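You operate a simulated robot arm through the tools that you are given. There is no shell and no other tool. Be economical: measure what you need, move in short steps, check, and stop when the job is done.

You are at the controls of a simulated two-armed robot. One attempt, no reset.

Task
Pick up the bench brush with one hand, pass it to the other hand and put it on the narrow table top. Put the check brush on the steel table top. Stack the tub that says "flange paste" from the ply table top on top of the tub labelled "grease". Take the felt shaft pad on the ply table top and put it away on the shaft stand top. Stack the tub labelled "Solvent" from the wheel bench top on top of the tub that says "glue". Take the pipe saddle and leave it on the vice bench top. Put the fibre gasket on the fitting bench top away on the gasket stand. Take the pivot bush and leave it on top of the grey grit pan. Fetch the stay coupling nut and set it on the ply table top. Take the hose pad on the fitting bench top and put it away on the hose bench top. Take the packing card and put it on the ply table top. The order is free. Set down upright: felt shaft pad, pipe saddle, hose pad, packing card.

The check looks at the end state, three seconds after you hand in, the way a careful person would. Anything else that was tipped, shoved, dropped, spilled or broken makes it a failure.

Robot
Two 7-joint arms with two-finger parallel grippers on one trunk, on a base that drives. Base frame: it is fixed to the floor where the robot stands at the start and does not move with it; the origin is under the middle of the robot, x ahead of it, y to its left, z up; the surface under the hand at the start is at about z = 0.9. Readings come in m, degrees, newtons and seconds.
The left shoulder is at the start at [0.02, 0.113, 1.272], the right one opposite. With the tool pointing down near the work surface each hand reaches from about 0.22 to 0.6 m from the robot's upright axis, wherever it stands, measured 20 degrees to its own side. Places, roughly: bench brush (17x5x14 cm) [0.7, 0.1, 0.9]; check brush (5x5x14 cm) [-2.2, 2.2, 0.8]; degreaser tub, glue pot, leak fluid tub [4.25, -6, 0.75]; felt shaft pad (10x6x10 cm) [-2.5, 2.5, 0.8]; fibre gasket (18x21x5 cm) [-1.1, 4, 0.9]; flange paste tub, pivot grease tub, slide grease t [-2.25, 2.25, 0.75]; gasket stand (18x18 cm) [4.02, -6.98, 0.88]; grit pan (23x22x13 cm) [-1.4, 4, 0.9]; hose bench top [2.5, 0.3, 0.9]; hose pad (10x6x10 cm) [-2.3, 4.3, 0.9]; narrow table top [-1, 1.9, 0.8]; packing card [-0.5, 3.75, 1]; pipe saddle (19x6x10 cm) [-0.5, 3.6, 0.9]; pivot bush (8x8x6 cm) [-1.8, 4.1, 0.9]; ply table top [-2.4, 2.1, 0.8]; shaft stand top (44x15 cm) [0.44, -9.12, 0.66]; stay coupling nut (4x4x5 cm) [-2.4, 4.1, 0.9]; steel table top [0.8, 1.5, 0.8]; vice bench top [0.6, 0.1, 0.9]. Payload 1.57 kg a hand.
The tool frame of a hand sits at the grasp point between the pads (the TCP): z along the fingers, y along the line on which they close. The tips reach 0.03 m beyond it. Largest opening 0.08 m; finger width 0.017, thickness 0.012; the body of the gripper, 0.04 by 0.082 m, starts 0.08 m behind the TCP.
Orientation is that of the tool frame in the base frame, as a unit quaternion [w, x, y, z]. With the fingers straight down and closing along the base's y, the tool's x points along the base's -x, its y along +y and its z along -z.

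Tools
- The arms move only by the tool move_arm. It takes "left_plan", "right_plan" or both (then of equal length, played together; a hand with none holds still); each is one flat list of numbers, 7 for each row, row after row: the shift along the base's x, y, z in cm, then the turn, a rotation vector about the base's x, y, z in degrees, then the gripper command, from -1 (shut) to 1 (fully open), values between in proportion. In form: [x, y, z, wx, wy, wz, gripper, x, y, z, wx, wy, wz, gripper, ...]. A call has 1 to 10 rows; each row shifts and turns the commanded pose from where the row before left it. Rows are played at 5 a second. More than 0.05 m and 8.6 degrees between two rows, or a gripper value outside its range, and nothing of the call is played. Where a pose cannot be reached the arm comes as near as it can. A force on the tool above 40 N (or 10 N above the force at the start of the call, whichever is more), or a blocked arm, ends the call early, and 0.2 s more pass. Each finger travels about 0.045 m/s and halts on what it meets, pressing with about 38 N; the grip force reading is that of the motor and also rises with nothing between the fingers. The clock runs only during rows and for 0.2 s after the last one: add rows that do not move to give the fingers time. It gives the time, the measured TCP pose, the force on the tool (base axes), the opening and the grip force at its end, in the units of the frame above (readings bear some noise), with the torque about the TCP (base axes, N m) and any sound that the robot's microphone picked up, and new pictures: "views" is both (left out), scene, wrist or none (wrist: the cameras of the hands that moved).
- Cameras (640 x 400 px; columns grow to the right, rows downward): "scene" is now at [0.0936, -0.0286, 1.3937]; the picture's right is [-0.32, -0.95, 0.00], its down [-0.57, 0.19, -0.80] and it looks along [0.76, -0.26, -0.60] (base axes); focal length 214 px, centre (320, 200). "left" rides on the left gripper at [0.072, 0.007, -0.122] in its tool frame; the picture's right is [-0.09, 1.00, 0.00], its down [-0.84, -0.08, -0.54] and it looks along [-0.54, -0.05, 0.84] (tool axes); focal length 238 px, centre (320, 200). "right" rides on the right gripper at [0.072, -0.007, -0.122] in its tool frame; the picture's right is [0.09, 1.00, 0.00], its down [-0.84, 0.08, -0.54] and it looks along [-0.54, 0.05, 0.84] (tool axes); focal length 238 px, centre (320, 200). There is no depth. A picture from a camera that has moved, and an enlarged one, comes with that camera's place and axes in the base frame and with its lens.
- raise_lower(by): slides the trunk up (or, below 0, down) by that many m; the arms and the scene camera ride with it, the base frame stays. It gives what a move gives, with no picture.
- drive_base(legs): drives the robot by 1 to 6 legs, each [ahead, left, turn to the left] in m, m and degrees, along the robot's own axes; the way and the turn of a leg run together, so that a leg with both is an arc; at most 1.5 m and 180 degrees a leg. The arms and the cameras ride along, it lands a little off, and it stops where it bumps. It gives what a move gives, and a new picture of the scene camera.
- pan_tilt(pan, tilt): turns the head with the scene camera to pan (to the left, within 80 degrees either way) and tilt (down, from -29 to 69), counted from straight ahead of the robot. It gives what a move gives, and a new picture of the scene camera.
- enlarge(camera, box): a new picture of the part [left, top, right, bottom] of that camera's present view, enlarged. It takes no simulated time.
- hand_in(): hands the job in; it is judged then, once.

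Work in short steps. Places have to be worked out from the pictures, the camera data and where the tool is seen: move nearer, look again, correct. Check each grasp and each placing, and mend what went wrong. You have 556 turns and 360 pictures in all, those below and enlarged ones among them. Open the grippers and draw the arms clear of the work before you hand the job in, unless the task says otherwise; then end with one line.

The tools are called by a JSON object that holds its "name" and its "arguments". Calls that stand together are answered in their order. move_arm: Moves the arms, as the interface text tells. Its arguments: {"type":"object","properties":{"left_plan":{"type":"array","items":{"type":"number"}},"right_plan":{"type":"array","items":{"type":"number"}},"views":{"type":"string","enum":["both","scene","wrist","none"]}},"required":[]} The other tools are called the same way: raise_lower (by) slides the trunk up or down; drive_base (legs) drives the base; pan_tilt (pan, tilt) turns the head that bears the scene camera; enlarge (camera, box) takes an enlarged picture of a part of a camera's view; hand_in () hands the job in.

At the start:

```text
clock: 0.0
left_position: [0.4054, 0.2836, 1.1679]
left_tcp_rot: [0.0, 0.0, 1.0, 0.001]
left_force: [-0.4, 0.1, -0.1]
left_wrist_torque: [-0.01, 0.0, 0.02]
left_gripper_width: 0.08
left_gripper_force: 0.2
right_position: [0.3358, -0.0423, 1.2299]
right_tcp_rot: [0.0, -0.001, 1.0, 0.0]
right_force: [0.1, 0.3, -0.2]
right_wrist_torque: [0.03, 0.0, 0.02]
right_gripper_width: 0.08
right_gripper_force: 0.1
trunk travel left (down, up): [-0.325, 0.245]
robot x, y, heading: [0.0016, 0.002, 0.1]
head pan, tilt: [-18.7, 36.7]
```

scene: 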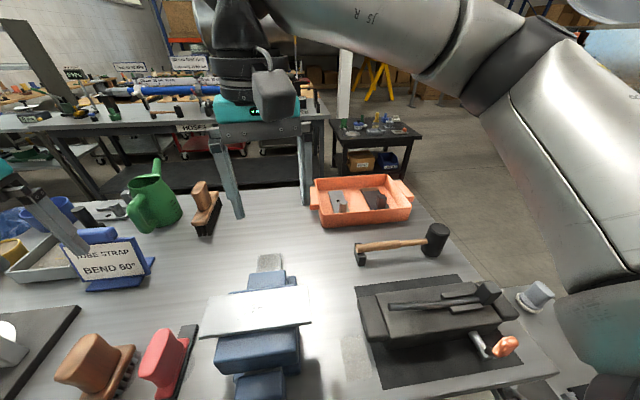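
right: 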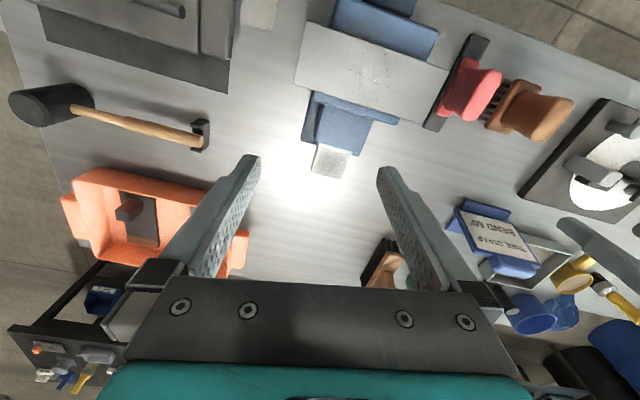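
left: 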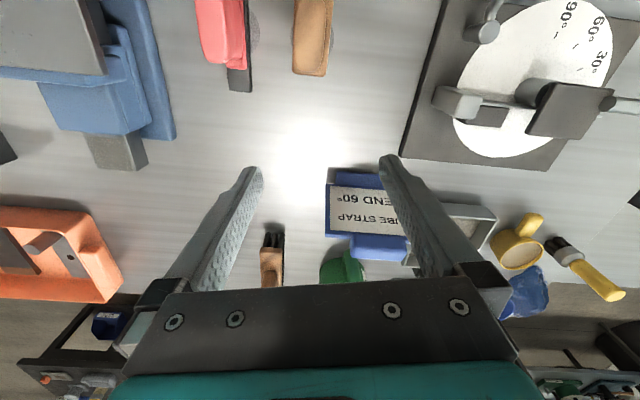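

The brown brush behind, near the green can, fits the bench brush at about [0.75, 0.15]. I'll enlarge to confirm and look straight ahead.

{"name": "pan_tilt", "arguments": {"pan": 15, "tilt": 35}}

{"name": "enlarge", "arguments": {"camera": "scene", "box": [160, 100, 480, 300]}}

```text
clock: 1.0
left_position: [0.4036, 0.2836, 1.1687]
left_tcp_rot: [0.001, 0.0, 1.0, -0.001]
left_force: [-0.1, 0.3, -0.5]
left_wrist_torque: [0.0, -0.04, 0.0]
left_gripper_width: 0.0799
left_gripper_force: 0.0
right_position: [0.3358, -0.043, 1.2306]
right_tcp_rot: [-0.001, 0.0, 1.0, 0.001]
right_force: [0.2, 0.2, 0.0]
right_wrist_torque: [-0.01, -0.03, -0.02]
right_gripper_width: 0.0803
right_gripper_force: 0.0
trunk travel left (down, up): [-0.325, 0.245]
robot x, y, heading: [0.0017, 0.0002, -0.2]
head pan, tilt: [15.0, 35.0]
camera scene: at [0.0962, 0.022, 1.3963], right [0.26, -0.97, 0.0], down [-0.55, -0.15, -0.82], along [0.79, 0.21, -0.57], focal length 214 px, centre (320, 200)
```

scene: 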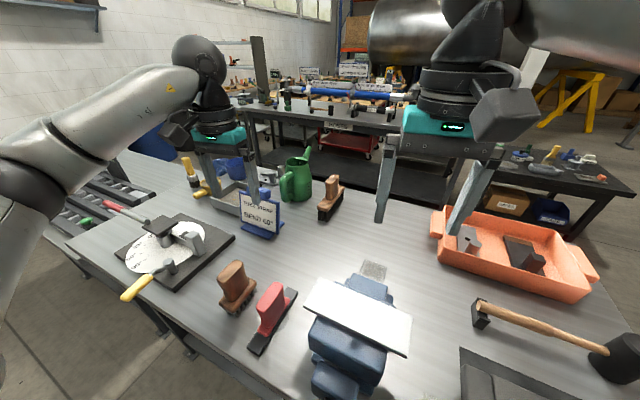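

```text
2.00 times, centred on (320, 200) of scene
camera zoom: at [0.0962, 0.022, 1.3963], right [0.26, -0.97, 0.0], down [-0.55, -0.15, -0.82], along [0.79, 0.21, -0.57], focal length 429 px, centre (320, 200)
```

zoom: 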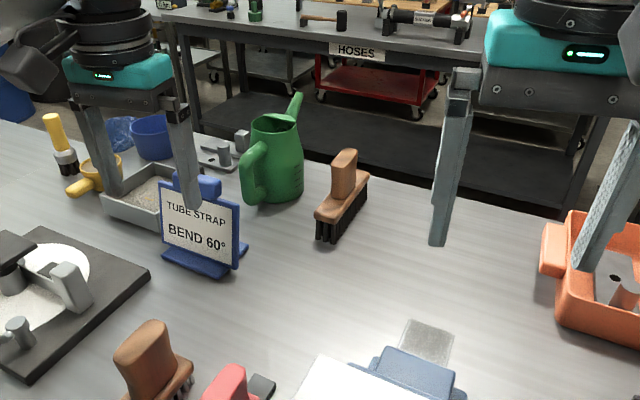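

I'll look down to see how much room there is between the base and the bench.

{"name": "pan_tilt", "arguments": {"pan": 30, "tilt": 65}}

```text
clock: 1.9
left_position: [0.4051, 0.2836, 1.169]
left_tcp_rot: [-0.001, -0.001, 1.0, 0.0]
left_force: [-0.6, 0.1, -0.5]
left_wrist_torque: [0.01, 0.0, -0.02]
left_gripper_width: 0.08
left_gripper_force: 0.1
right_position: [0.3369, -0.0426, 1.2291]
right_tcp_rot: [0.0, -0.001, 1.0, 0.001]
right_force: [-0.3, -0.1, -0.8]
right_wrist_torque: [-0.02, -0.01, 0.02]
right_gripper_width: 0.0799
right_gripper_force: 0.2
trunk travel left (down, up): [-0.325, 0.245]
robot x, y, heading: [-0.0014, 0.0009, 0.3]
head pan, tilt: [30.0, 65.0]
camera scene: at [0.0637, 0.0296, 1.3565], right [0.5, -0.87, 0.0], down [-0.78, -0.45, -0.42], along [0.37, 0.21, -0.91], focal length 214 px, centre (320, 200)
```

scene: 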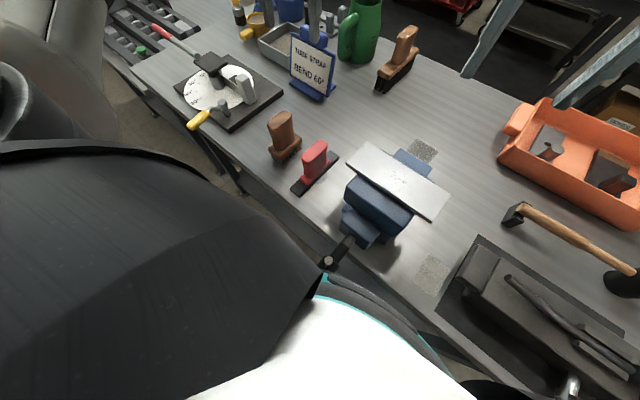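

The brush handle is at about (0.735, 0.15) with its top near z=1.04 and its long axis yawed about -17°. I'll tilt the left hand 45° forward to a pre-grasp pose and move the right hand aside.

{"name": "move_arm", "arguments": {"left_plan": [3.1, -1.36, -0.5, 0, -7.5, 0, 1, 3.1, -1.36, -0.5, 0, -7.5, 0, 1, 3.1, -1.36, -1, 0, -7.5, 0, 1, 3.1, -1.36, -1, 0, -7.5, 0, 1, 3.1, -1.36, -1, 0, -7.5, 0, 1, 3.1, -1.36, -1, 0, -7.5, 0, 1, 3.1, -1.36, -1.5, 0, 0, -8.5, 1, 3.1, -1.36, -1.5, 0, 0, -8.5, 1], "right_plan": [-1, -2.5, 0, 0, 0, 0, 1, -1, -2.5, 0, 0, 0, 0, 1, -1, -2.5, 0, 0, 0, 0, 1, -1, -2.5, 0, 0, 0, 0, 1, 0, -2.5, 0, 0, 0, 0, 1, 0, -2.5, 0, 0, 0, 0, 1, 0, -2.5, 0, 0, 0, 0, 1, 0, -2.5, 0, 0, 0, 0, 1], "views": "none"}}

{"name": "enlarge", "arguments": {"camera": "left", "box": [0, 0, 640, 400]}}

{"name": "pan_tilt", "arguments": {"pan": 10, "tilt": 35}}

```text
clock: 3.7
left_position: [0.6538, 0.1726, 1.0908]
left_tcp_rot: [0.378, 0.138, 0.914, -0.057]
left_force: [-0.5, -0.8, -0.3]
left_wrist_torque: [0.02, 0.01, 0.01]
left_gripper_width: 0.0801
left_gripper_force: 0.1
right_position: [0.2975, -0.241, 1.228]
right_tcp_rot: [0.001, 0.0, 1.0, -0.001]
right_force: [-0.3, 0.5, 0.5]
right_wrist_torque: [0.01, -0.03, -0.01]
right_gripper_width: 0.08
right_gripper_force: 0.0
trunk travel left (down, up): [-0.325, 0.245]
robot x, y, heading: [0.0034, 0.0035, -0.3]
head pan, tilt: [30.0, 65.0]
```

```text
1.00 times, centred on (320, 200) of left (not enlarged: the box is as wide or as high as the picture)
camera zoom: at [0.523, 0.2192, 1.1251], right [0.35, 0.93, 0.07], down [0.18, -0.14, 0.98], along [0.92, -0.33, -0.21], focal length 238 px, centre (320, 200)
```

zoom: 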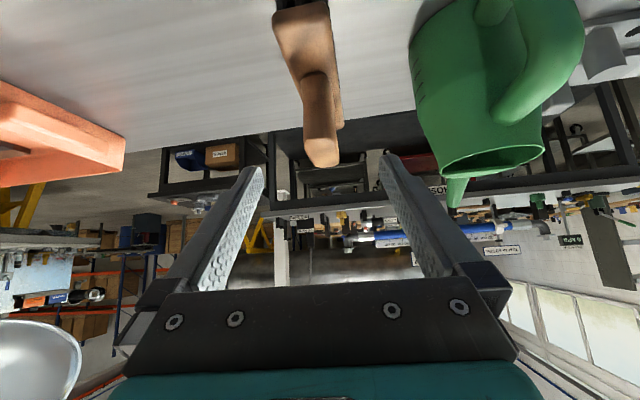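

```text
clock: 4.7
left_position: [0.6518, 0.1737, 1.0886]
left_tcp_rot: [0.378, 0.135, 0.914, -0.056]
left_force: [1.3, -0.6, 0.1]
left_wrist_torque: [0.02, -0.01, 0.02]
left_gripper_width: 0.0798
left_gripper_force: 0.0
right_position: [0.2962, -0.2408, 1.2287]
right_tcp_rot: [0.0, 0.0, 1.0, 0.0]
right_force: [0.1, -0.9, 0.4]
right_wrist_torque: [-0.02, 0.01, -0.05]
right_gripper_width: 0.08
right_gripper_force: 0.1
trunk travel left (down, up): [-0.325, 0.245]
robot x, y, heading: [0.0016, -0.0001, 0.2]
head pan, tilt: [10.0, 35.0]
camera scene: at [0.0978, 0.0147, 1.3962], right [0.17, -0.98, 0.0], down [-0.57, -0.1, -0.82], along [0.81, 0.14, -0.57], focal length 214 px, centre (320, 200)
```

scene: 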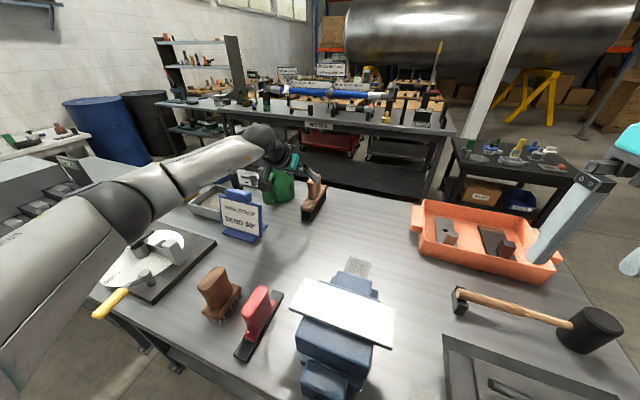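

Handle top is at about (0.726, 0.151, 1.04), in line with the tool. I'll advance along the tool and close.

{"name": "move_arm", "arguments": {"left_plan": [2.7, -0.8, -3, 0, 0, 0, 1, 2.7, -0.8, -3, 0, 0, 0, 1, 2.6, -0.7, -2.8, 0, 0, 0, 1, 0, 0, 0, 0, 0, 0, -1, 0, 0, 0, 0, 0, 0, -1, 0, 0, 0, 0, 0, 0, -1, 0, 0, 0, 0, 0, 0, -1, 0, 0, 0, 0, 0, 0, -1], "views": "both"}}

```text
clock: 6.5
left_position: [0.693, 0.1626, 1.0455]
left_tcp_rot: [0.379, 0.135, 0.914, -0.055]
left_force: [-0.3, -0.7, 0.9]
left_wrist_torque: [-0.14, 0.2, 0.11]
left_gripper_width: 0.0306
left_gripper_force: 32.9
left hand out of reach, approached as far as the arm can: row 2, 3
right_position: [0.2965, -0.2414, 1.2286]
right_tcp_rot: [0.001, -0.001, 1.0, 0.0]
right_force: [0.1, 0.1, -0.5]
right_wrist_torque: [0.03, 0.02, -0.04]
right_gripper_width: 0.0803
right_gripper_force: 0.1
trunk travel left (down, up): [-0.325, 0.245]
robot x, y, heading: [-0.0056, -0.0007, -0.1]
head pan, tilt: [10.0, 35.0]
camera scene: at [0.0978, 0.0145, 1.3963], right [0.17, -0.98, 0.0], down [-0.56, -0.1, -0.82], along [0.81, 0.14, -0.57], focal length 214 px, centre (320, 200)
camera left: at [0.563, 0.2083, 1.0802], right [0.35, 0.93, 0.06], down [0.18, -0.13, 0.97], along [0.92, -0.33, -0.21], focal length 238 px, centre (320, 200)
```

scene: 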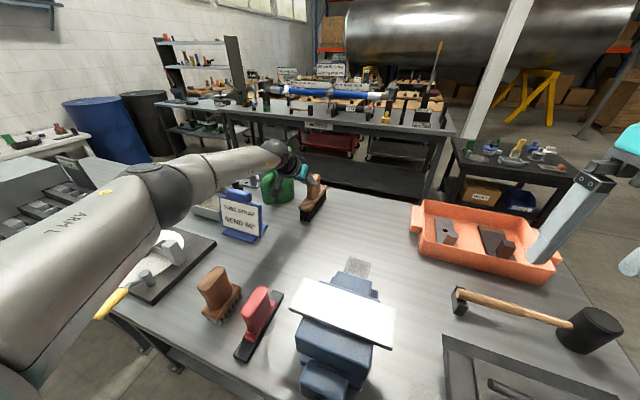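
left: 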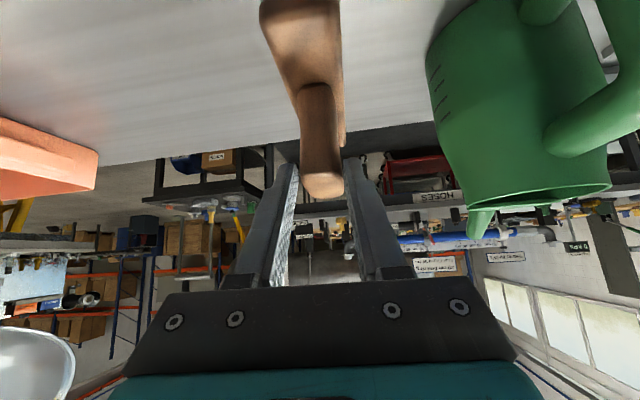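

Only the fingertips hold the handle; I want a deeper grip. I'll open, lower the trunk 5 cm, then push forward.

{"name": "move_arm", "arguments": {"left_plan": [0, 0, 0, 0, 0, 0, 1, 0, 0, 0, 0, 0, 0, 1, 0, 0, 0, 0, 0, 0, 1, 0, 0, 0, 0, 0, 0, 1, 0, 0, 0, 0, 0, 0, 1, 0, 0, 0, 0, 0, 0, 1], "views": "none"}}

{"name": "raise_lower", "arguments": {"by": -0.06}}

{"name": "move_arm", "arguments": {"left_plan": [1.3, -0.3, 0.4, 0, 0, 0, 1, 1.3, -0.3, 0.4, 0, 0, 0, 1, 1.3, -0.3, 0.4, 0, 0, 0, 1], "views": "wrist"}}

```text
clock: 7.9
left_position: [0.6925, 0.1623, 1.0452]
left_tcp_rot: [0.378, 0.136, 0.914, -0.056]
left_force: [0.3, -0.4, 0.1]
left_wrist_torque: [0.01, -0.02, 0.02]
left_gripper_width: 0.08
left_gripper_force: 0.1
right_position: [0.2973, -0.2409, 1.2301]
right_tcp_rot: [0.001, 0.0, 1.0, 0.0]
right_force: [0.2, -0.2, 0.1]
right_wrist_torque: [-0.04, 0.0, -0.04]
right_gripper_width: 0.0798
right_gripper_force: 0.1
trunk travel left (down, up): [-0.325, 0.245]
robot x, y, heading: [-0.0032, 0.0022, -0.0]
head pan, tilt: [10.0, 35.0]
```

```text
clock: 8.9
left_position: [0.6928, 0.1618, 0.9852]
left_tcp_rot: [0.379, 0.136, 0.914, -0.057]
left_force: [0.3, -0.6, 0.9]
left_wrist_torque: [0.0, -0.01, 0.01]
left_gripper_width: 0.08
left_gripper_force: 0.2
right_position: [0.297, -0.2417, 1.1695]
right_tcp_rot: [-0.001, 0.0, 1.0, 0.0]
right_force: [0.7, -0.2, 0.6]
right_wrist_torque: [-0.01, -0.01, 0.02]
right_gripper_width: 0.0799
right_gripper_force: 0.0
trunk travel left (down, up): [-0.265, 0.305]
robot x, y, heading: [0.0011, -0.0038, -0.3]
head pan, tilt: [10.0, 35.0]
```

```text
clock: 9.7
left_position: [0.6923, 0.1622, 0.9857]
left_tcp_rot: [0.378, 0.137, 0.914, -0.057]
left_force: [-0.5, 0.5, -0.4]
left_wrist_torque: [0.0, 0.05, -0.04]
left_gripper_width: 0.0802
left_gripper_force: 0.0
left hand out of reach, approached as far as the arm can: row 1, 2, 3
right_position: [0.2973, -0.2405, 1.1695]
right_tcp_rot: [0.0, -0.001, 1.0, 0.0]
right_force: [-0.1, 0.5, 0.6]
right_wrist_torque: [0.02, 0.0, -0.01]
right_gripper_width: 0.08
right_gripper_force: 0.0
trunk travel left (down, up): [-0.265, 0.305]
robot x, y, heading: [0.004, 0.0029, -0.0]
head pan, tilt: [10.0, 35.0]
camera left: at [0.563, 0.2083, 1.0202], right [0.35, 0.93, 0.06], down [0.18, -0.13, 0.97], along [0.92, -0.33, -0.21], focal length 238 px, centre (320, 200)
```

left: 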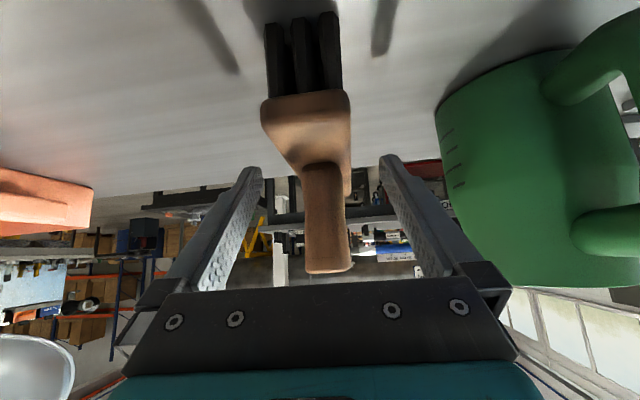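

The arm is at its extension limit at this tilt. I'll level the tool by a further 21°, which pushes the TCP forward.

{"name": "move_arm", "arguments": {"left_plan": [1.4, -0.4, 0.5, -2.0, -6.7, 0, 1, 1.4, -0.4, 0.5, -2.0, -6.7, 0, 1, 1.4, -0.4, 0.5, -2.0, -6.7, 0, 1], "views": "wrist"}}

```text
clock: 10.5
left_position: [0.7342, 0.1505, 0.9992]
left_tcp_rot: [0.539, 0.124, 0.829, -0.08]
left_force: [0.0, -0.2, -0.7]
left_wrist_torque: [-0.01, -0.03, 0.0]
left_gripper_width: 0.0802
left_gripper_force: 0.1
right_position: [0.2979, -0.2427, 1.1685]
right_tcp_rot: [0.0, 0.0, 1.0, 0.001]
right_force: [-0.8, 0.1, 0.4]
right_wrist_torque: [0.03, -0.01, 0.02]
right_gripper_width: 0.0801
right_gripper_force: 0.0
trunk travel left (down, up): [-0.265, 0.305]
robot x, y, heading: [-0.0011, -0.0007, -0.2]
head pan, tilt: [10.0, 35.0]
camera left: at [0.6017, 0.1972, 0.9832], right [0.32, 0.94, 0.09], down [-0.17, -0.03, 0.98], along [0.93, -0.33, 0.15], focal length 238 px, centre (320, 200)
```

left: 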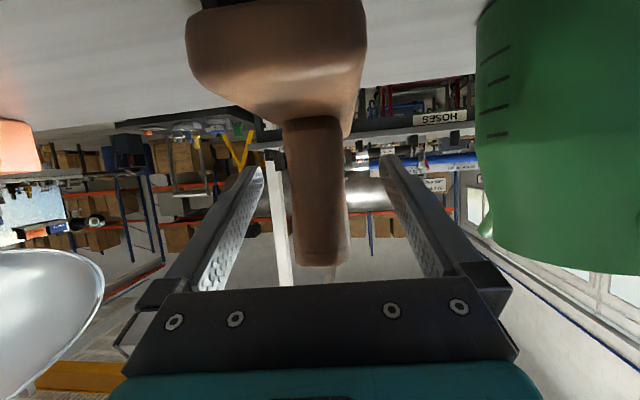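

The TCP is at the handle. Closing now.

{"name": "move_arm", "arguments": {"left_plan": [0, 0, 0, 0, 0, 0, -1, 0, 0, 0, 0, 0, 0, -1, 0, 0, 0, 0, 0, 0, -1, 0, 0, 0, 0, 0, 0, -1, 0, 0, 0, 0, 0, 0, -1, 0, 0, 0, 0, 0, 0, -1, 0, 0, 2, 0, 0, 0, -1, 0, 0, 2, 0, 0, 0, -1], "views": "wrist"}}

```text
clock: 12.3
left_position: [0.736, 0.1497, 1.0378]
left_tcp_rot: [0.538, 0.124, 0.83, -0.079]
left_force: [0.9, 0.0, -4.2]
left_wrist_torque: [0.01, -0.01, 0.02]
left_gripper_width: 0.0296
left_gripper_force: 37.8
right_position: [0.298, -0.2411, 1.1697]
right_tcp_rot: [0.0, 0.0, 1.0, 0.001]
right_force: [-0.9, -0.7, -0.3]
right_wrist_torque: [-0.01, 0.0, 0.03]
right_gripper_width: 0.08
right_gripper_force: 0.0
trunk travel left (down, up): [-0.265, 0.305]
robot x, y, heading: [-0.0023, -0.0016, -0.0]
head pan, tilt: [10.0, 35.0]
camera left: at [0.6024, 0.1973, 1.0228], right [0.33, 0.94, 0.09], down [-0.17, -0.03, 0.99], along [0.93, -0.34, 0.15], focal length 238 px, centre (320, 200)
```

left: 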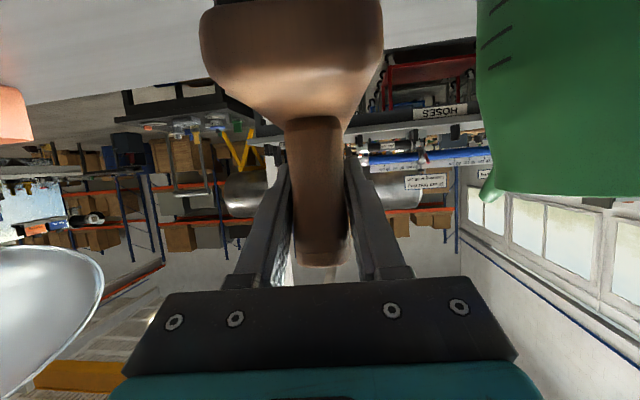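

Brush held (about 0.4 kg). Lift first, then retract to in front of the trunk while yawing so the brush points to the right; the right hand tilts to prepare for the handover.

{"name": "move_arm", "arguments": {"left_plan": [0, 0, 4, 0, 0, 0, -1, 0, 0, 4, 0, 0, 0, -1, -2, 0, 4, 0, 0, 0, -1, -4.3, 0, 0.6, 0, 0, -8, -1, -4.3, 0, 0.6, 0, 0, -8, -1, -4.3, 0, 0.6, 0, 0, -8, -1, -4.3, -0.5, 0.6, 0, 0, -8, -1, -4.3, -0.5, 0.6, 0, 0, -8, -1, -4.3, -0.5, 0.6, 0, 0, -8, -1, -4.3, -0.5, 0.6, 0, 0, -8, -1], "right_plan": [1, -1, 0, 0, -7.5, 0, 1, 1, -1, 0, 0, -7.5, 0, 1, 1, -1, 0, 0, -7.5, 0, 1, 1, -1, 0, 0, -7.5, 0, 1, 1, -1, 0, 0, -7.5, 0, 1, 1, -1, 0, 0, -7.5, 0, 1, 0, 0, 0, 0, 0, 8, 1, 0, 0, 0, 0, 0, 8, 1, 0, 0, 0, 0, 0, 8, 1, 0, 0, 0, 0, 0, 8, 1], "views": "scene"}}

```text
clock: 14.5
left_position: [0.4007, 0.1258, 1.2154]
left_tcp_rot: [0.5, 0.35, 0.759, -0.226]
left_force: [0.6, 1.5, -0.3]
left_wrist_torque: [0.18, 0.12, -0.02]
left_gripper_width: 0.0299
left_gripper_force: 37.8
left hand out of reach, approached as far as the arm can: row 5, 6, 7, 8, 9, 10
right_position: [0.3517, -0.295, 1.1685]
right_tcp_rot: [0.373, -0.199, 0.902, 0.09]
right_force: [0.1, 0.4, 0.1]
right_wrist_torque: [-0.02, 0.04, 0.02]
right_gripper_width: 0.0797
right_gripper_force: 0.0
right hand out of reach, approached as far as the arm can: row 10
trunk travel left (down, up): [-0.265, 0.305]
robot x, y, heading: [0.0048, -0.002, -0.0]
head pan, tilt: [10.0, 35.0]
camera scene: at [0.0996, 0.0131, 1.3362], right [0.17, -0.98, 0.0], down [-0.57, -0.1, -0.82], along [0.81, 0.14, -0.57], focal length 214 px, centre (320, 200)
```

scene: 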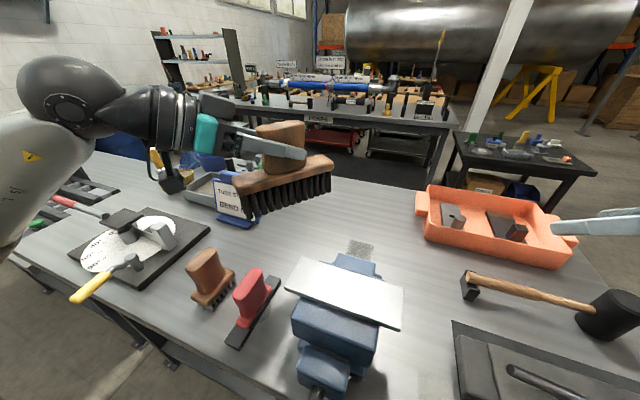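

Clear view of the brush held upright. I'll bring it to the centre line with yaw about -30°, and turn the right hand vertical, to take the far end of the block from above.

{"name": "move_arm", "arguments": {"left_plan": [0.5, -3.2, -0.6, 0, 0, 6.3, -1, 0.5, -3.2, -0.6, 0, 0, 6.3, -1, 0.5, -3.2, -0.6, 0, 0, 6.3, -1, 0.5, -3, -0.7, 0, 0, 0, -1, 0, 0, 0, 0, 0, 0, -1, 0, 0, 0, 0, 0, 0, -1, 0, 0, 0, 0, 0, 0, -1, 0, 0, 0, 0, 0, 0, -1, 0, 0, 0, 0, 0, 0, -1, 0, 0, 0, 0, 0, 0, -1], "right_plan": [0, 0, 2, 0, 0, -8, 1, 0, 0, 2, 0, 0, -8, 1, 0, 0, 2, 0, 0, -8, 1, 1, 0, 2, 0, 7.5, 0, 1, 1, 1, 2, 0, 7.5, 0, 1, 1, 1, 1, 0, 7.5, 0, 1, 1, 1, 1, 0, 7.5, 0, 1, 1, 1, 1, 0, 7.5, 0, 1, 1, 1, 1, 0, 7.5, 0, 1, 1, 1, 0, 0, 0, -7.5, 1], "views": "scene"}}

```text
clock: 16.7
left_position: [0.4198, -0.0009, 1.1912]
left_tcp_rot: [0.532, 0.219, 0.806, -0.14]
left_force: [0.1, 0.4, -4.7]
left_wrist_torque: [-0.02, 0.02, -0.02]
left_gripper_width: 0.0298
left_gripper_force: 38.2
right_position: [0.4215, -0.2338, 1.3101]
right_tcp_rot: [0.003, 0.062, 0.998, 0.012]
right_force: [0.0, -0.6, -0.1]
right_wrist_torque: [0.03, -0.01, -0.01]
right_gripper_width: 0.0801
right_gripper_force: 0.0
trunk travel left (down, up): [-0.265, 0.305]
robot x, y, heading: [0.0019, 0.0046, 0.1]
head pan, tilt: [10.0, 35.0]
camera scene: at [0.0983, 0.0144, 1.3362], right [0.17, -0.98, 0.0], down [-0.57, -0.1, -0.82], along [0.81, 0.14, -0.57], focal length 214 px, centre (320, 200)
```

scene: 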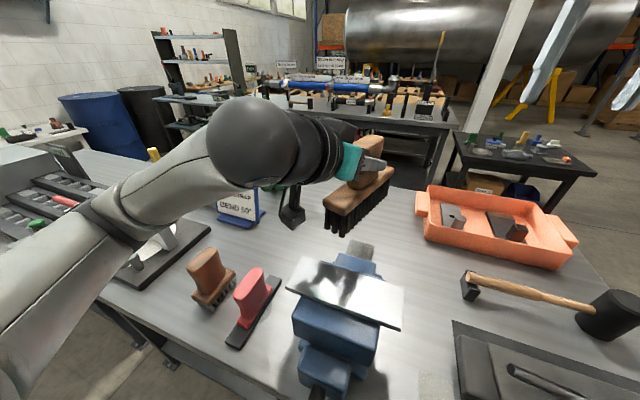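

Brush far end is at about (0.488, -0.05, 1.13). I'll bring the right hand over it at height, yawed to match.

{"name": "move_arm", "arguments": {"right_plan": [1.0, 4, 0, 0, 0, -7.5, 1, 1.0, 4, 0, 0, 0, -7.5, 1, 1.0, 4, 0, 0, 0, -7.5, 1, 1.0, 4, 0, 0, 0, 0, 1, 1.1, 4.1, 0, 0, 0, 0, 1, 0, 0, -3, 0, 0, 0, 1, 0, 0, -3, 0, 0, 0, 1], "views": "both"}}

```text
clock: 18.3
left_position: [0.4207, 0.0008, 1.1913]
left_tcp_rot: [0.532, 0.219, 0.806, -0.141]
left_force: [-0.6, 0.1, -3.9]
left_wrist_torque: [-0.01, -0.03, -0.03]
left_gripper_width: 0.03
left_gripper_force: 38.0
right_position: [0.4691, -0.0315, 1.2507]
right_tcp_rot: [0.005, 0.255, 0.967, 0.01]
right_force: [0.5, -0.4, 0.6]
right_wrist_torque: [-0.02, 0.01, 0.0]
right_gripper_width: 0.08
right_gripper_force: 0.0
trunk travel left (down, up): [-0.265, 0.305]
robot x, y, heading: [0.0004, 0.0018, -0.2]
head pan, tilt: [10.0, 35.0]
camera scene: at [0.0982, 0.0152, 1.3362], right [0.17, -0.98, 0.0], down [-0.57, -0.1, -0.82], along [0.81, 0.14, -0.57], focal length 214 px, centre (320, 200)
camera right: at [0.402, -0.004, 1.3716], right [0.41, 0.91, 0.02], down [0.76, -0.36, 0.55], along [0.51, -0.21, -0.84], focal length 238 px, centre (320, 200)
```

scene: 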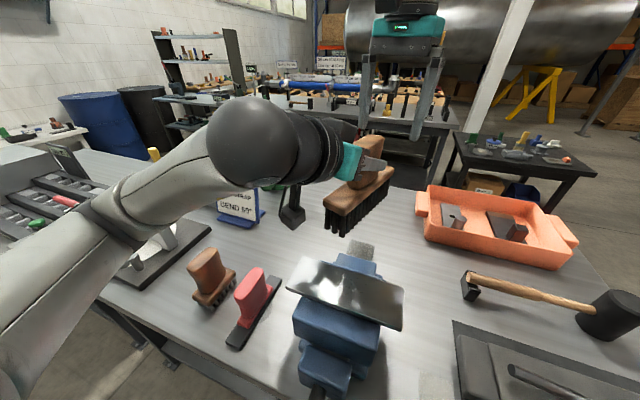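
right: 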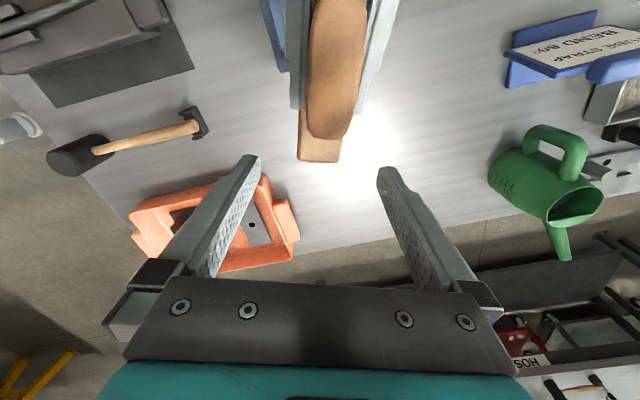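

The block's far end is at about (0.495, -0.039), with 5 cm of free block beyond the handle. Descend and close the right hand on it.

{"name": "move_arm", "arguments": {"right_plan": [0.6, -0.3, -2.7, 0, 0, 0, 1, 0, 0, -2.7, 0, 0, 0, 1, 0, 0, -2.8, 0, 0, 0, 1, 0, 0, -2.8, 0, 0, 0, 1, 0, 0, 0, 0, 0, 0, -1, 0, 0, 0, 0, 0, 0, -1, 0, 0, 0, 0, 0, 0, -1, 0, 0, 0, 0, 0, 0, -1, 0, 0, 0, 0, 0, 0, -1, 0, 0, 0, 0, 0, 0, -1], "views": "both"}}

```text
clock: 20.5
left_position: [0.4189, -0.0018, 1.1923]
left_tcp_rot: [0.533, 0.221, 0.804, -0.143]
left_force: [-11.6, -14.2, -0.9]
left_wrist_torque: [-0.24, 0.21, -0.61]
left_gripper_width: 0.0297
left_gripper_force: 38.2
right_position: [0.4756, -0.0353, 1.1393]
right_tcp_rot: [0.005, 0.256, 0.967, 0.012]
right_force: [11.4, 13.6, -0.5]
right_wrist_torque: [-0.58, 0.26, -0.57]
right_gripper_width: 0.0441
right_gripper_force: 38.6
trunk travel left (down, up): [-0.265, 0.305]
robot x, y, heading: [0.0019, 0.0019, 0.0]
head pan, tilt: [10.0, 35.0]
camera scene: at [0.0981, 0.0146, 1.3363], right [0.17, -0.98, 0.0], down [-0.56, -0.1, -0.82], along [0.81, 0.14, -0.57], focal length 214 px, centre (320, 200)
camera right: at [0.4087, -0.0084, 1.2615], right [0.41, 0.91, 0.03], down [0.76, -0.36, 0.55], along [0.51, -0.21, -0.84], focal length 238 px, centre (320, 200)
```

scene: 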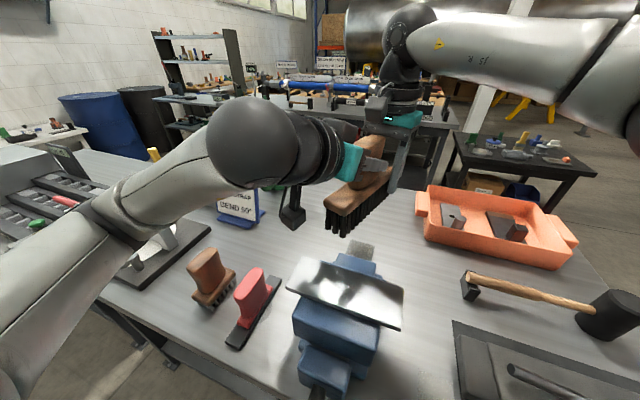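
right: 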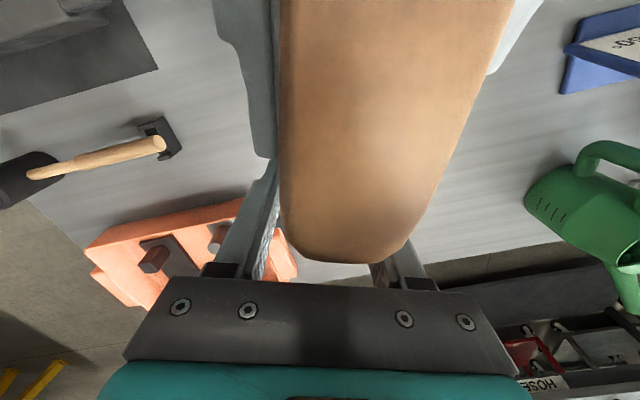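

Right hand grips the block (4.4 cm). Release the left and back it away along its tool axis.

{"name": "move_arm", "arguments": {"left_plan": [0, 0, 0, 0, 0, 0, 1, 0, 0, 0, 0, 0, 0, 1, 0, 0, 0, 0, 0, 0, 1, 0, 0, 0, 0, 0, 0, 1, -2.4, 1.4, 1.2, 0, 0, 0, 1, -3.2, 1.8, 1.6, 0, 0, 0, 1, -3.2, 1.8, 1.6, 0, 0, 0, 1, -2, 4, 1, 0, 0, 0, 1, 0, 4.5, 0, 0, 0, 0, 1], "views": "scene"}}

```text
clock: 22.5
left_position: [0.3574, 0.1249, 1.2796]
left_tcp_rot: [0.533, 0.219, 0.805, -0.141]
left_force: [-0.7, 0.4, -1.3]
left_wrist_torque: [0.03, 0.0, 0.0]
left_gripper_width: 0.0799
left_gripper_force: 0.0
left hand out of reach, approached as far as the arm can: row 6, 7, 8
right_position: [0.4751, -0.0373, 1.1403]
right_tcp_rot: [0.005, 0.255, 0.967, 0.011]
right_force: [-1.0, 0.5, -0.1]
right_wrist_torque: [-0.14, -0.25, -0.01]
right_gripper_width: 0.044
right_gripper_force: 38.4
trunk travel left (down, up): [-0.265, 0.305]
robot x, y, heading: [-0.0023, 0.0018, -0.1]
head pan, tilt: [10.0, 35.0]
camera scene: at [0.0974, 0.0154, 1.3363], right [0.17, -0.98, 0.0], down [-0.56, -0.1, -0.82], along [0.81, 0.14, -0.57], focal length 214 px, centre (320, 200)
```

scene: 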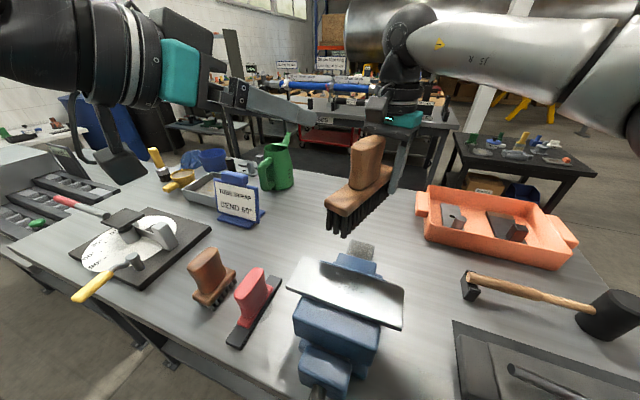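

Handover succeeded. Now tuck both arms for driving.

{"name": "move_arm", "arguments": {"left_plan": [0, 1.5, 0, 4, 6.9, 0, 1, 0, 1.5, 0, 4, 6.9, 0, 1, 0, 1.5, 0, 4, 6.9, 0, 1, 0, 1.5, 0, 4, 6.9, 0, 1, 0, 1.5, 0, 4, 6.9, 0, 1, 0, 1.5, 0, 4, 6.9, 0, 1, 0, 1.5, 0, 4, 6.9, 0, 1, 0, 1.5, 0, 4, 6.9, 0, 1, 0, 0, 0, 0, 0, 8, 1, 0, 0, 0, 0, 0, 8, 1], "right_plan": [-1, -1.5, 2, 0, 0, 0, -1, -1, -1.5, 2, 0, 0, 0, -1, -1.5, -1.5, 2, 0, 0, 0, -1, -1.5, -1.5, 0, 0, 0, 0, -1, -1.5, -1.5, 0, 0, 0, 7.5, -1, -1.5, -1.5, 0, 0, 0, 7.5, -1, -1.5, -1.5, 0, 0, 0, 7.5, -1, -1.5, -1.5, 0, 0, 0, 7.5, -1, -1.5, -1.5, 0, 0, 0, 0, -1, -1.5, -1.5, 0, 0, 0, 0, -1], "views": "none"}}

{"name": "pan_tilt", "arguments": {"pan": 78, "tilt": 15}}

{"name": "pan_tilt", "arguments": {"pan": -78, "tilt": 15}}

```text
clock: 24.7
left_position: [0.359, 0.2435, 1.2788]
left_tcp_rot: [0.026, 0.125, 0.992, -0.002]
left_force: [-0.3, 0.5, -0.1]
left_wrist_torque: [0.05, 0.0, 0.0]
left_gripper_width: 0.0802
left_gripper_force: 0.2
right_position: [0.3363, -0.1871, 1.1993]
right_tcp_rot: [0.002, -0.004, 1.0, 0.012]
right_force: [-0.2, 0.4, -3.9]
right_wrist_torque: [0.04, -0.25, 0.04]
right_gripper_width: 0.0437
right_gripper_force: 38.0
trunk travel left (down, up): [-0.265, 0.305]
robot x, y, heading: [0.0006, -0.0049, 0.3]
head pan, tilt: [10.0, 35.0]
```

```text
clock: 26.1
left_position: [0.3602, 0.2436, 1.2781]
left_tcp_rot: [0.027, 0.126, 0.992, -0.003]
left_force: [0.0, -0.6, -0.1]
left_wrist_torque: [-0.02, 0.0, 0.0]
left_gripper_width: 0.0801
left_gripper_force: 0.1
right_position: [0.3367, -0.1865, 1.1994]
right_tcp_rot: [0.001, -0.003, 1.0, 0.011]
right_force: [-0.8, 0.0, -3.3]
right_wrist_torque: [0.02, -0.31, -0.01]
right_gripper_width: 0.0438
right_gripper_force: 37.4
trunk travel left (down, up): [-0.265, 0.305]
robot x, y, heading: [-0.002, -0.0009, -0.0]
head pan, tilt: [78.0, 15.0]
camera scene: at [0.0308, 0.0905, 1.3683], right [0.98, -0.21, 0.0], down [-0.05, -0.25, -0.97], along [0.2, 0.94, -0.26], focal length 214 px, centre (320, 200)
```

scene: 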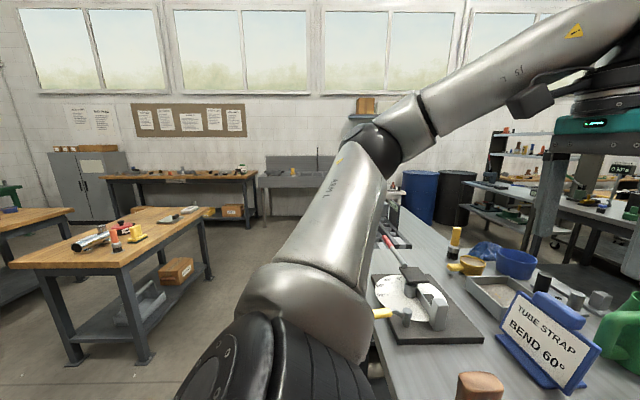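

```text
clock: 28.5
left_position: [0.3592, 0.2433, 1.2783]
left_tcp_rot: [0.026, 0.127, 0.992, -0.003]
left_force: [-1.1, -0.2, -0.4]
left_wrist_torque: [-0.02, 0.0, -0.01]
left_gripper_width: 0.0801
left_gripper_force: 0.0
right_position: [0.3364, -0.1866, 1.2003]
right_tcp_rot: [0.001, -0.004, 1.0, 0.011]
right_force: [-0.2, 0.7, -3.8]
right_wrist_torque: [0.0, -0.26, 0.0]
right_gripper_width: 0.0437
right_gripper_force: 38.0
trunk travel left (down, up): [-0.265, 0.305]
robot x, y, heading: [0.0006, -0.0014, 0.1]
head pan, tilt: [-78.0, 15.0]
camera scene: at [0.0307, -0.0922, 1.3683], right [-0.98, -0.21, 0.0], down [-0.05, 0.25, -0.97], along [0.2, -0.94, -0.26], focal length 214 px, centre (320, 200)
```

scene: 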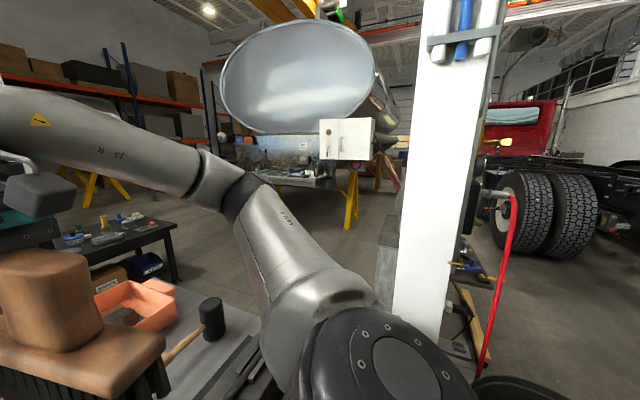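

The narrow table is to the left-rear at about (-0.9, 1.7). I'll back off from the bench and turn left to see that area.

{"name": "drive_base", "arguments": {"legs": [[-0.4, 0, 0], [0, 0, 110]]}}

{"name": "pan_tilt", "arguments": {"pan": 0, "tilt": 25}}

{"name": "pan_tilt", "arguments": {"pan": 60, "tilt": 20}}

```text
clock: 35.7
left_position: [-0.7594, 0.2362, 1.2785]
left_tcp_rot: [-0.016, 0.756, -0.654, -0.021]
left_force: [0.6, 0.3, 0.1]
left_wrist_torque: [-0.03, 0.01, -0.01]
left_gripper_width: 0.0802
left_gripper_force: 0.3
right_position: [-0.3533, 0.3822, 1.199]
right_tcp_rot: [0.009, 0.835, -0.551, -0.008]
right_force: [-0.1, 0.2, -3.8]
right_wrist_torque: [0.21, 0.11, 0.04]
right_gripper_width: 0.0438
right_gripper_force: 38.2
trunk travel left (down, up): [-0.265, 0.305]
robot x, y, heading: [-0.3976, 0.0017, 113.1]
head pan, tilt: [-78.0, 15.0]
camera scene: at [-0.3203, 0.0618, 1.3683], right [0.57, -0.82, 0.0], down [-0.21, -0.15, -0.97], along [0.79, 0.55, -0.26], focal length 214 px, centre (320, 200)
```

scene: 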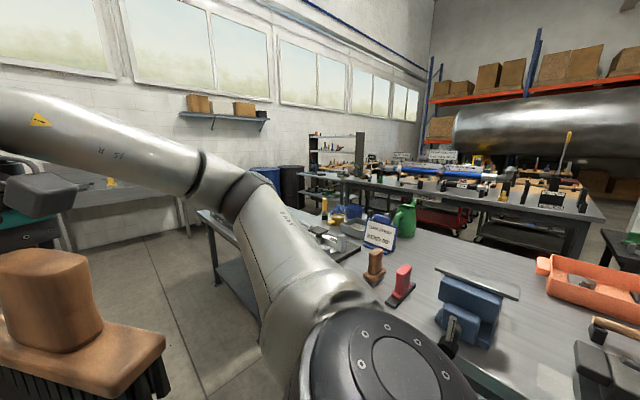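

```text
clock: 37.2
left_position: [-0.7584, 0.2361, 1.2789]
left_tcp_rot: [-0.016, 0.757, -0.653, -0.021]
left_force: [1.0, -0.2, 0.3]
left_wrist_torque: [-0.03, 0.03, 0.0]
left_gripper_width: 0.0802
left_gripper_force: 0.0
right_position: [-0.3541, 0.3816, 1.2005]
right_tcp_rot: [0.009, 0.835, -0.55, -0.008]
right_force: [0.5, 0.0, -3.6]
right_wrist_torque: [0.17, 0.12, -0.04]
right_gripper_width: 0.0439
right_gripper_force: 37.9
trunk travel left (down, up): [-0.265, 0.305]
robot x, y, heading: [-0.3914, -0.0009, 113.0]
head pan, tilt: [0.0, 25.0]
camera scene: at [-0.4326, 0.0934, 1.352], right [0.92, 0.39, 0.0], down [0.16, -0.39, -0.91], along [-0.35, 0.84, -0.42], focal length 214 px, centre (320, 200)
```

scene: 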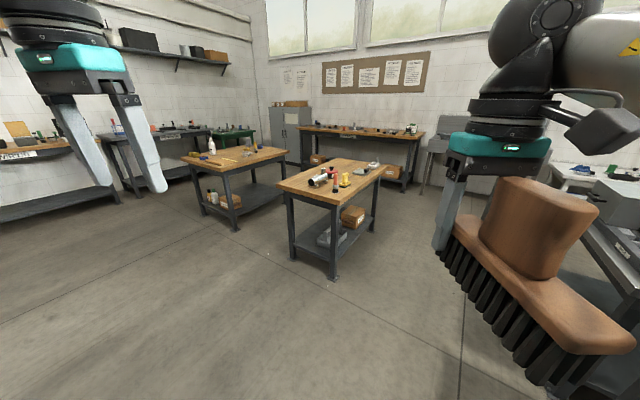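

```text
clock: 38.5
left_position: [-0.7579, 0.2378, 1.2779]
left_tcp_rot: [-0.016, 0.757, -0.653, -0.02]
left_force: [0.0, 0.2, 0.0]
left_wrist_torque: [0.02, 0.01, 0.0]
left_gripper_width: 0.08
left_gripper_force: 0.1
right_position: [-0.3536, 0.3824, 1.1991]
right_tcp_rot: [0.008, 0.835, -0.55, -0.008]
right_force: [-0.1, -0.5, -4.3]
right_wrist_torque: [0.24, 0.13, 0.0]
right_gripper_width: 0.0438
right_gripper_force: 37.8
trunk travel left (down, up): [-0.265, 0.305]
robot x, y, heading: [-0.3935, -0.0006, 112.9]
head pan, tilt: [60.0, 20.0]
camera scene: at [-0.4893, 0.0202, 1.3601], right [0.13, 0.99, 0.0], down [0.34, -0.04, -0.94], along [-0.93, 0.12, -0.34], focal length 214 px, centre (320, 200)
```

scene: 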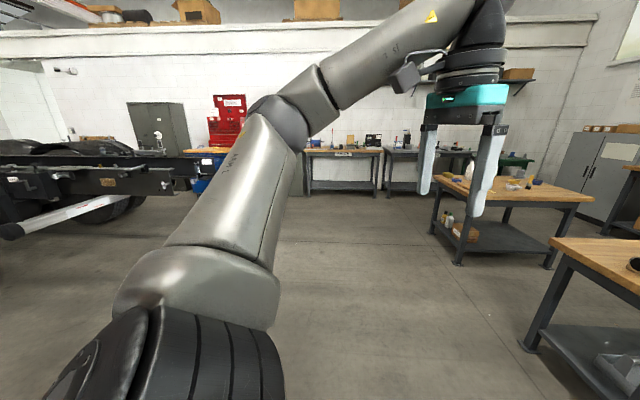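

Narrow table spans roughly x -1.3..-0.7, y 1.15..2.2; the ply table x -2.7..-1.8, y 1.4..2.3. I'll drive to the near side of the narrow table.

{"name": "drive_base", "arguments": {"legs": [[0, 0, -23], [0.5, 0.5, 0]]}}

{"name": "pan_tilt", "arguments": {"pan": 0, "tilt": 40}}

```text
clock: 43.5
left_position: [-1.1334, 0.8526, 1.2793]
left_tcp_rot: [0.021, -0.613, 0.79, 0.017]
left_force: [-0.2, -0.6, 0.6]
left_wrist_torque: [0.0, -0.01, 0.01]
left_gripper_width: 0.0797
left_gripper_force: 0.1
right_position: [-0.702, 0.8314, 1.1996]
right_tcp_rot: [0.008, 0.71, -0.704, -0.009]
right_force: [-0.8, 0.3, -4.7]
right_wrist_torque: [0.26, 0.01, 0.02]
right_gripper_width: 0.0438
right_gripper_force: 37.6
trunk travel left (down, up): [-0.265, 0.305]
robot x, y, heading: [-0.887, 0.4937, 90.1]
head pan, tilt: [60.0, 20.0]
camera scene: at [-0.9672, 0.5494, 1.3601], right [0.5, 0.87, 0.0], down [0.3, -0.17, -0.94], along [-0.81, 0.47, -0.34], focal length 214 px, centre (320, 200)
```

scene: 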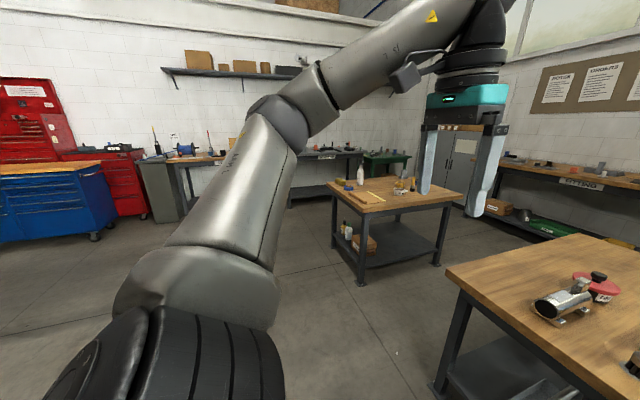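

```text
clock: 44.8
left_position: [-1.1313, 0.8525, 1.2774]
left_tcp_rot: [0.02, -0.613, 0.79, 0.016]
left_force: [-0.6, -1.3, 0.1]
left_wrist_torque: [-0.04, -0.02, -0.03]
left_gripper_width: 0.0799
left_gripper_force: 0.1
right_position: [-0.701, 0.8293, 1.1997]
right_tcp_rot: [0.007, 0.71, -0.704, -0.01]
right_force: [0.2, 0.2, -4.6]
right_wrist_torque: [0.26, 0.01, 0.0]
right_gripper_width: 0.0439
right_gripper_force: 38.5
trunk travel left (down, up): [-0.265, 0.305]
robot x, y, heading: [-0.8878, 0.4888, 90.1]
head pan, tilt: [0.0, 40.0]
camera scene: at [-0.8865, 0.5877, 1.3287], right [1.0, 0.0, 0.0], down [0.0, -0.64, -0.77], along [0.0, 0.77, -0.64], focal length 214 px, centre (320, 200)
```

scene: 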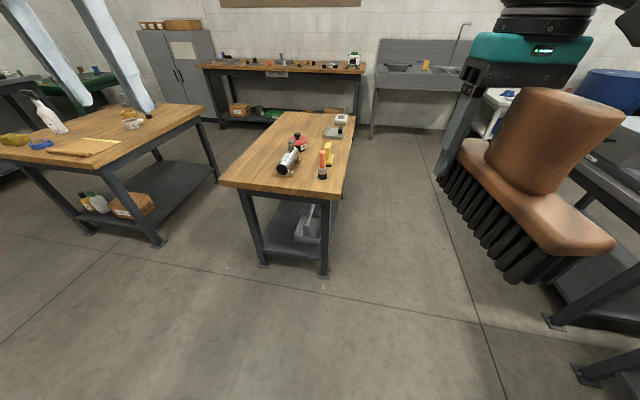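

Free spot on the narrow table: left-front strip near (-1.2, 1.48), left of the pipe. I'll drive to about (-1.4, 1.0).

{"name": "drive_base", "arguments": {"legs": [[0, 0.51, 0], [0.5, 0, 0]]}}

```text
clock: 50.3
left_position: [-1.6394, 1.3485, 1.2784]
left_tcp_rot: [0.02, -0.616, 0.787, 0.017]
left_force: [0.3, -0.4, 0.0]
left_wrist_torque: [-0.02, 0.0, 0.0]
left_gripper_width: 0.0801
left_gripper_force: 0.1
right_position: [-1.2088, 1.3306, 1.1987]
right_tcp_rot: [0.006, 0.713, -0.701, -0.009]
right_force: [0.3, 0.2, -4.2]
right_wrist_torque: [0.25, 0.0, 0.02]
right_gripper_width: 0.0442
right_gripper_force: 38.1
trunk travel left (down, up): [-0.265, 0.305]
robot x, y, heading: [-1.3908, 0.9886, 91.1]
head pan, tilt: [0.0, 40.0]
camera scene: at [-1.3914, 1.0863, 1.3287], right [1.0, 0.01, 0.0], down [0.01, -0.64, -0.77], along [-0.01, 0.77, -0.64], focal length 214 px, centre (320, 200)
```

scene: 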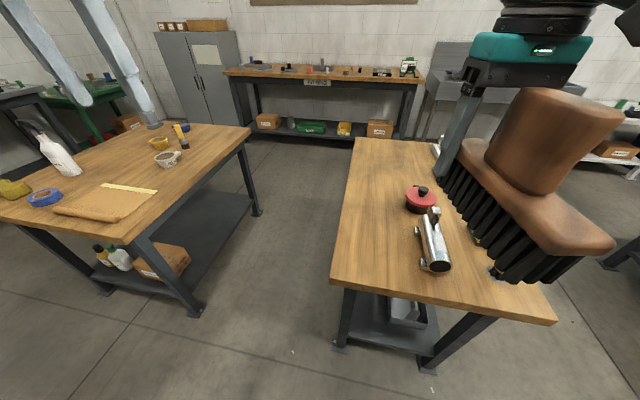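

The spot left of the pipe is free (x -1.34..-1.11). Move the brush over (-1.23, 1.545) and start lowering.

{"name": "move_arm", "arguments": {"right_plan": [-0.4, 4.3, 0, 0, 0, 0, -1, -0.4, 4.3, 0, 0, 0, 0, -1, -0.4, 4.3, 0, 0, 0, 0, -1, -0.4, 4.3, 0, 0, 0, 0, -1, -0.5, 4.2, 0, 0, 0, 0, -1, 0, 0, -4.9, 0, 0, 0, -1, 0, 0, -4.9, 0, 0, 0, -1, 0, 0, -4.9, 0, 0, 0, -1, 0, 0, -4.9, 0, 0, 0, -1, 0, 0, -4.9, 0, 0, 0, -1], "views": "both"}}

```text
clock: 52.5
left_position: [-1.639, 1.3483, 1.2773]
left_tcp_rot: [0.019, -0.616, 0.787, 0.017]
left_force: [0.2, -0.8, 0.0]
left_wrist_torque: [-0.01, 0.03, 0.03]
left_gripper_width: 0.0801
left_gripper_force: 0.2
right_position: [-1.2293, 1.5433, 0.9549]
right_tcp_rot: [0.007, 0.713, -0.701, -0.01]
right_force: [0.1, 0.0, -4.2]
right_wrist_torque: [0.24, 0.01, 0.02]
right_gripper_width: 0.0439
right_gripper_force: 38.0
trunk travel left (down, up): [-0.265, 0.305]
robot x, y, heading: [-1.3903, 0.9894, 91.0]
head pan, tilt: [0.0, 40.0]
camera scene: at [-1.3911, 1.0863, 1.3287], right [1.0, 0.01, 0.0], down [0.01, -0.64, -0.77], along [-0.01, 0.77, -0.64], focal length 214 px, centre (320, 200)
camera right: at [-1.2181, 1.4707, 1.0766], right [-0.99, -0.11, 0.02], down [-0.08, 0.83, 0.55], along [-0.08, 0.54, -0.84], focal length 238 px, centre (320, 200)
```

scene: 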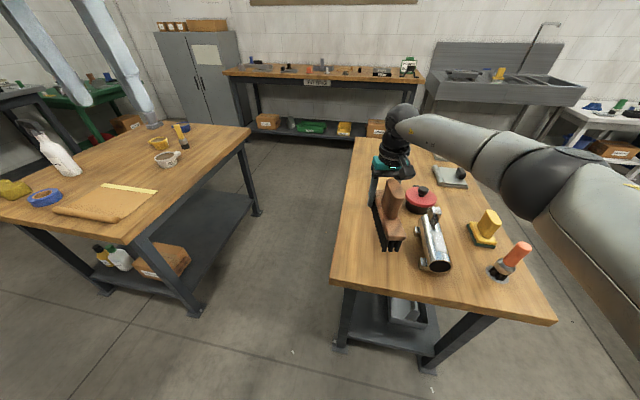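
right: 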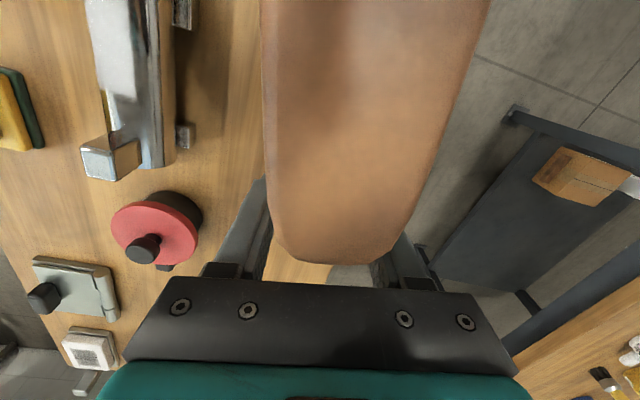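

Spot looks clear. Shift 1.5 cm right and lower carefully until contact.

{"name": "move_arm", "arguments": {"right_plan": [1.5, 0, -4, 0, 0, 0, -1, 0, 0, -4, 0, 0, 0, -1, 0, 0, -1, 0, 0, 0, -1, 0, 0, -0.7, 0, 0, 0, -1, 0, 0, -0.5, 0, 0, 0, -1, 0, 0, -0.5, 0, 0, 0, -1], "views": "none"}}

```text
clock: 53.9
left_position: [-1.6393, 1.3482, 1.2792]
left_tcp_rot: [0.02, -0.616, 0.787, 0.015]
left_force: [0.1, -0.9, -0.3]
left_wrist_torque: [-0.04, -0.03, -0.03]
left_gripper_width: 0.0803
left_gripper_force: 0.0
right_position: [-1.2147, 1.543, 0.8492]
right_tcp_rot: [0.007, 0.713, -0.701, -0.009]
right_force: [0.0, -0.1, -4.3]
right_wrist_torque: [0.22, 0.0, -0.01]
right_gripper_width: 0.0435
right_gripper_force: 38.0
trunk travel left (down, up): [-0.265, 0.305]
robot x, y, heading: [-1.3905, 0.9866, 90.5]
head pan, tilt: [0.0, 40.0]
```

No contact yet; continue in small steps and look.

{"name": "move_arm", "arguments": {"right_plan": [0, 0, -0.4, 0, 0, 0, -1, 0, 0, -0.4, 0, 0, 0, -1, 0, 0, -0.4, 0, 0, 0, -1, 0, 0, -0.4, 0, 0, 0, -1], "views": "scene"}}

```text
clock: 54.9
left_position: [-1.6392, 1.348, 1.2792]
left_tcp_rot: [0.021, -0.616, 0.787, 0.016]
left_force: [0.5, 0.8, 0.2]
left_wrist_torque: [0.0, 0.02, 0.05]
left_gripper_width: 0.0799
left_gripper_force: 0.1
right_position: [-1.2138, 1.5432, 0.8317]
right_tcp_rot: [0.008, 0.713, -0.701, -0.009]
right_force: [-0.6, 0.1, -3.5]
right_wrist_torque: [0.24, 0.01, 0.0]
right_gripper_width: 0.0436
right_gripper_force: 37.9
trunk travel left (down, up): [-0.265, 0.305]
robot x, y, heading: [-1.3894, 0.9939, 90.5]
head pan, tilt: [0.0, 40.0]
camera scene: at [-1.3914, 1.086, 1.3287], right [1.0, 0.01, 0.0], down [0.01, -0.64, -0.77], along [-0.01, 0.77, -0.64], focal length 214 px, centre (320, 200)
```

scene: 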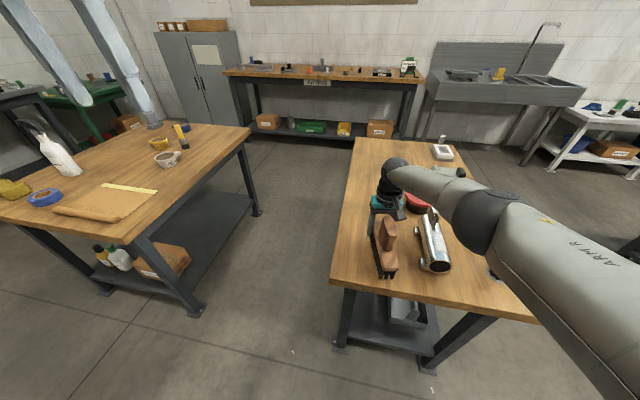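

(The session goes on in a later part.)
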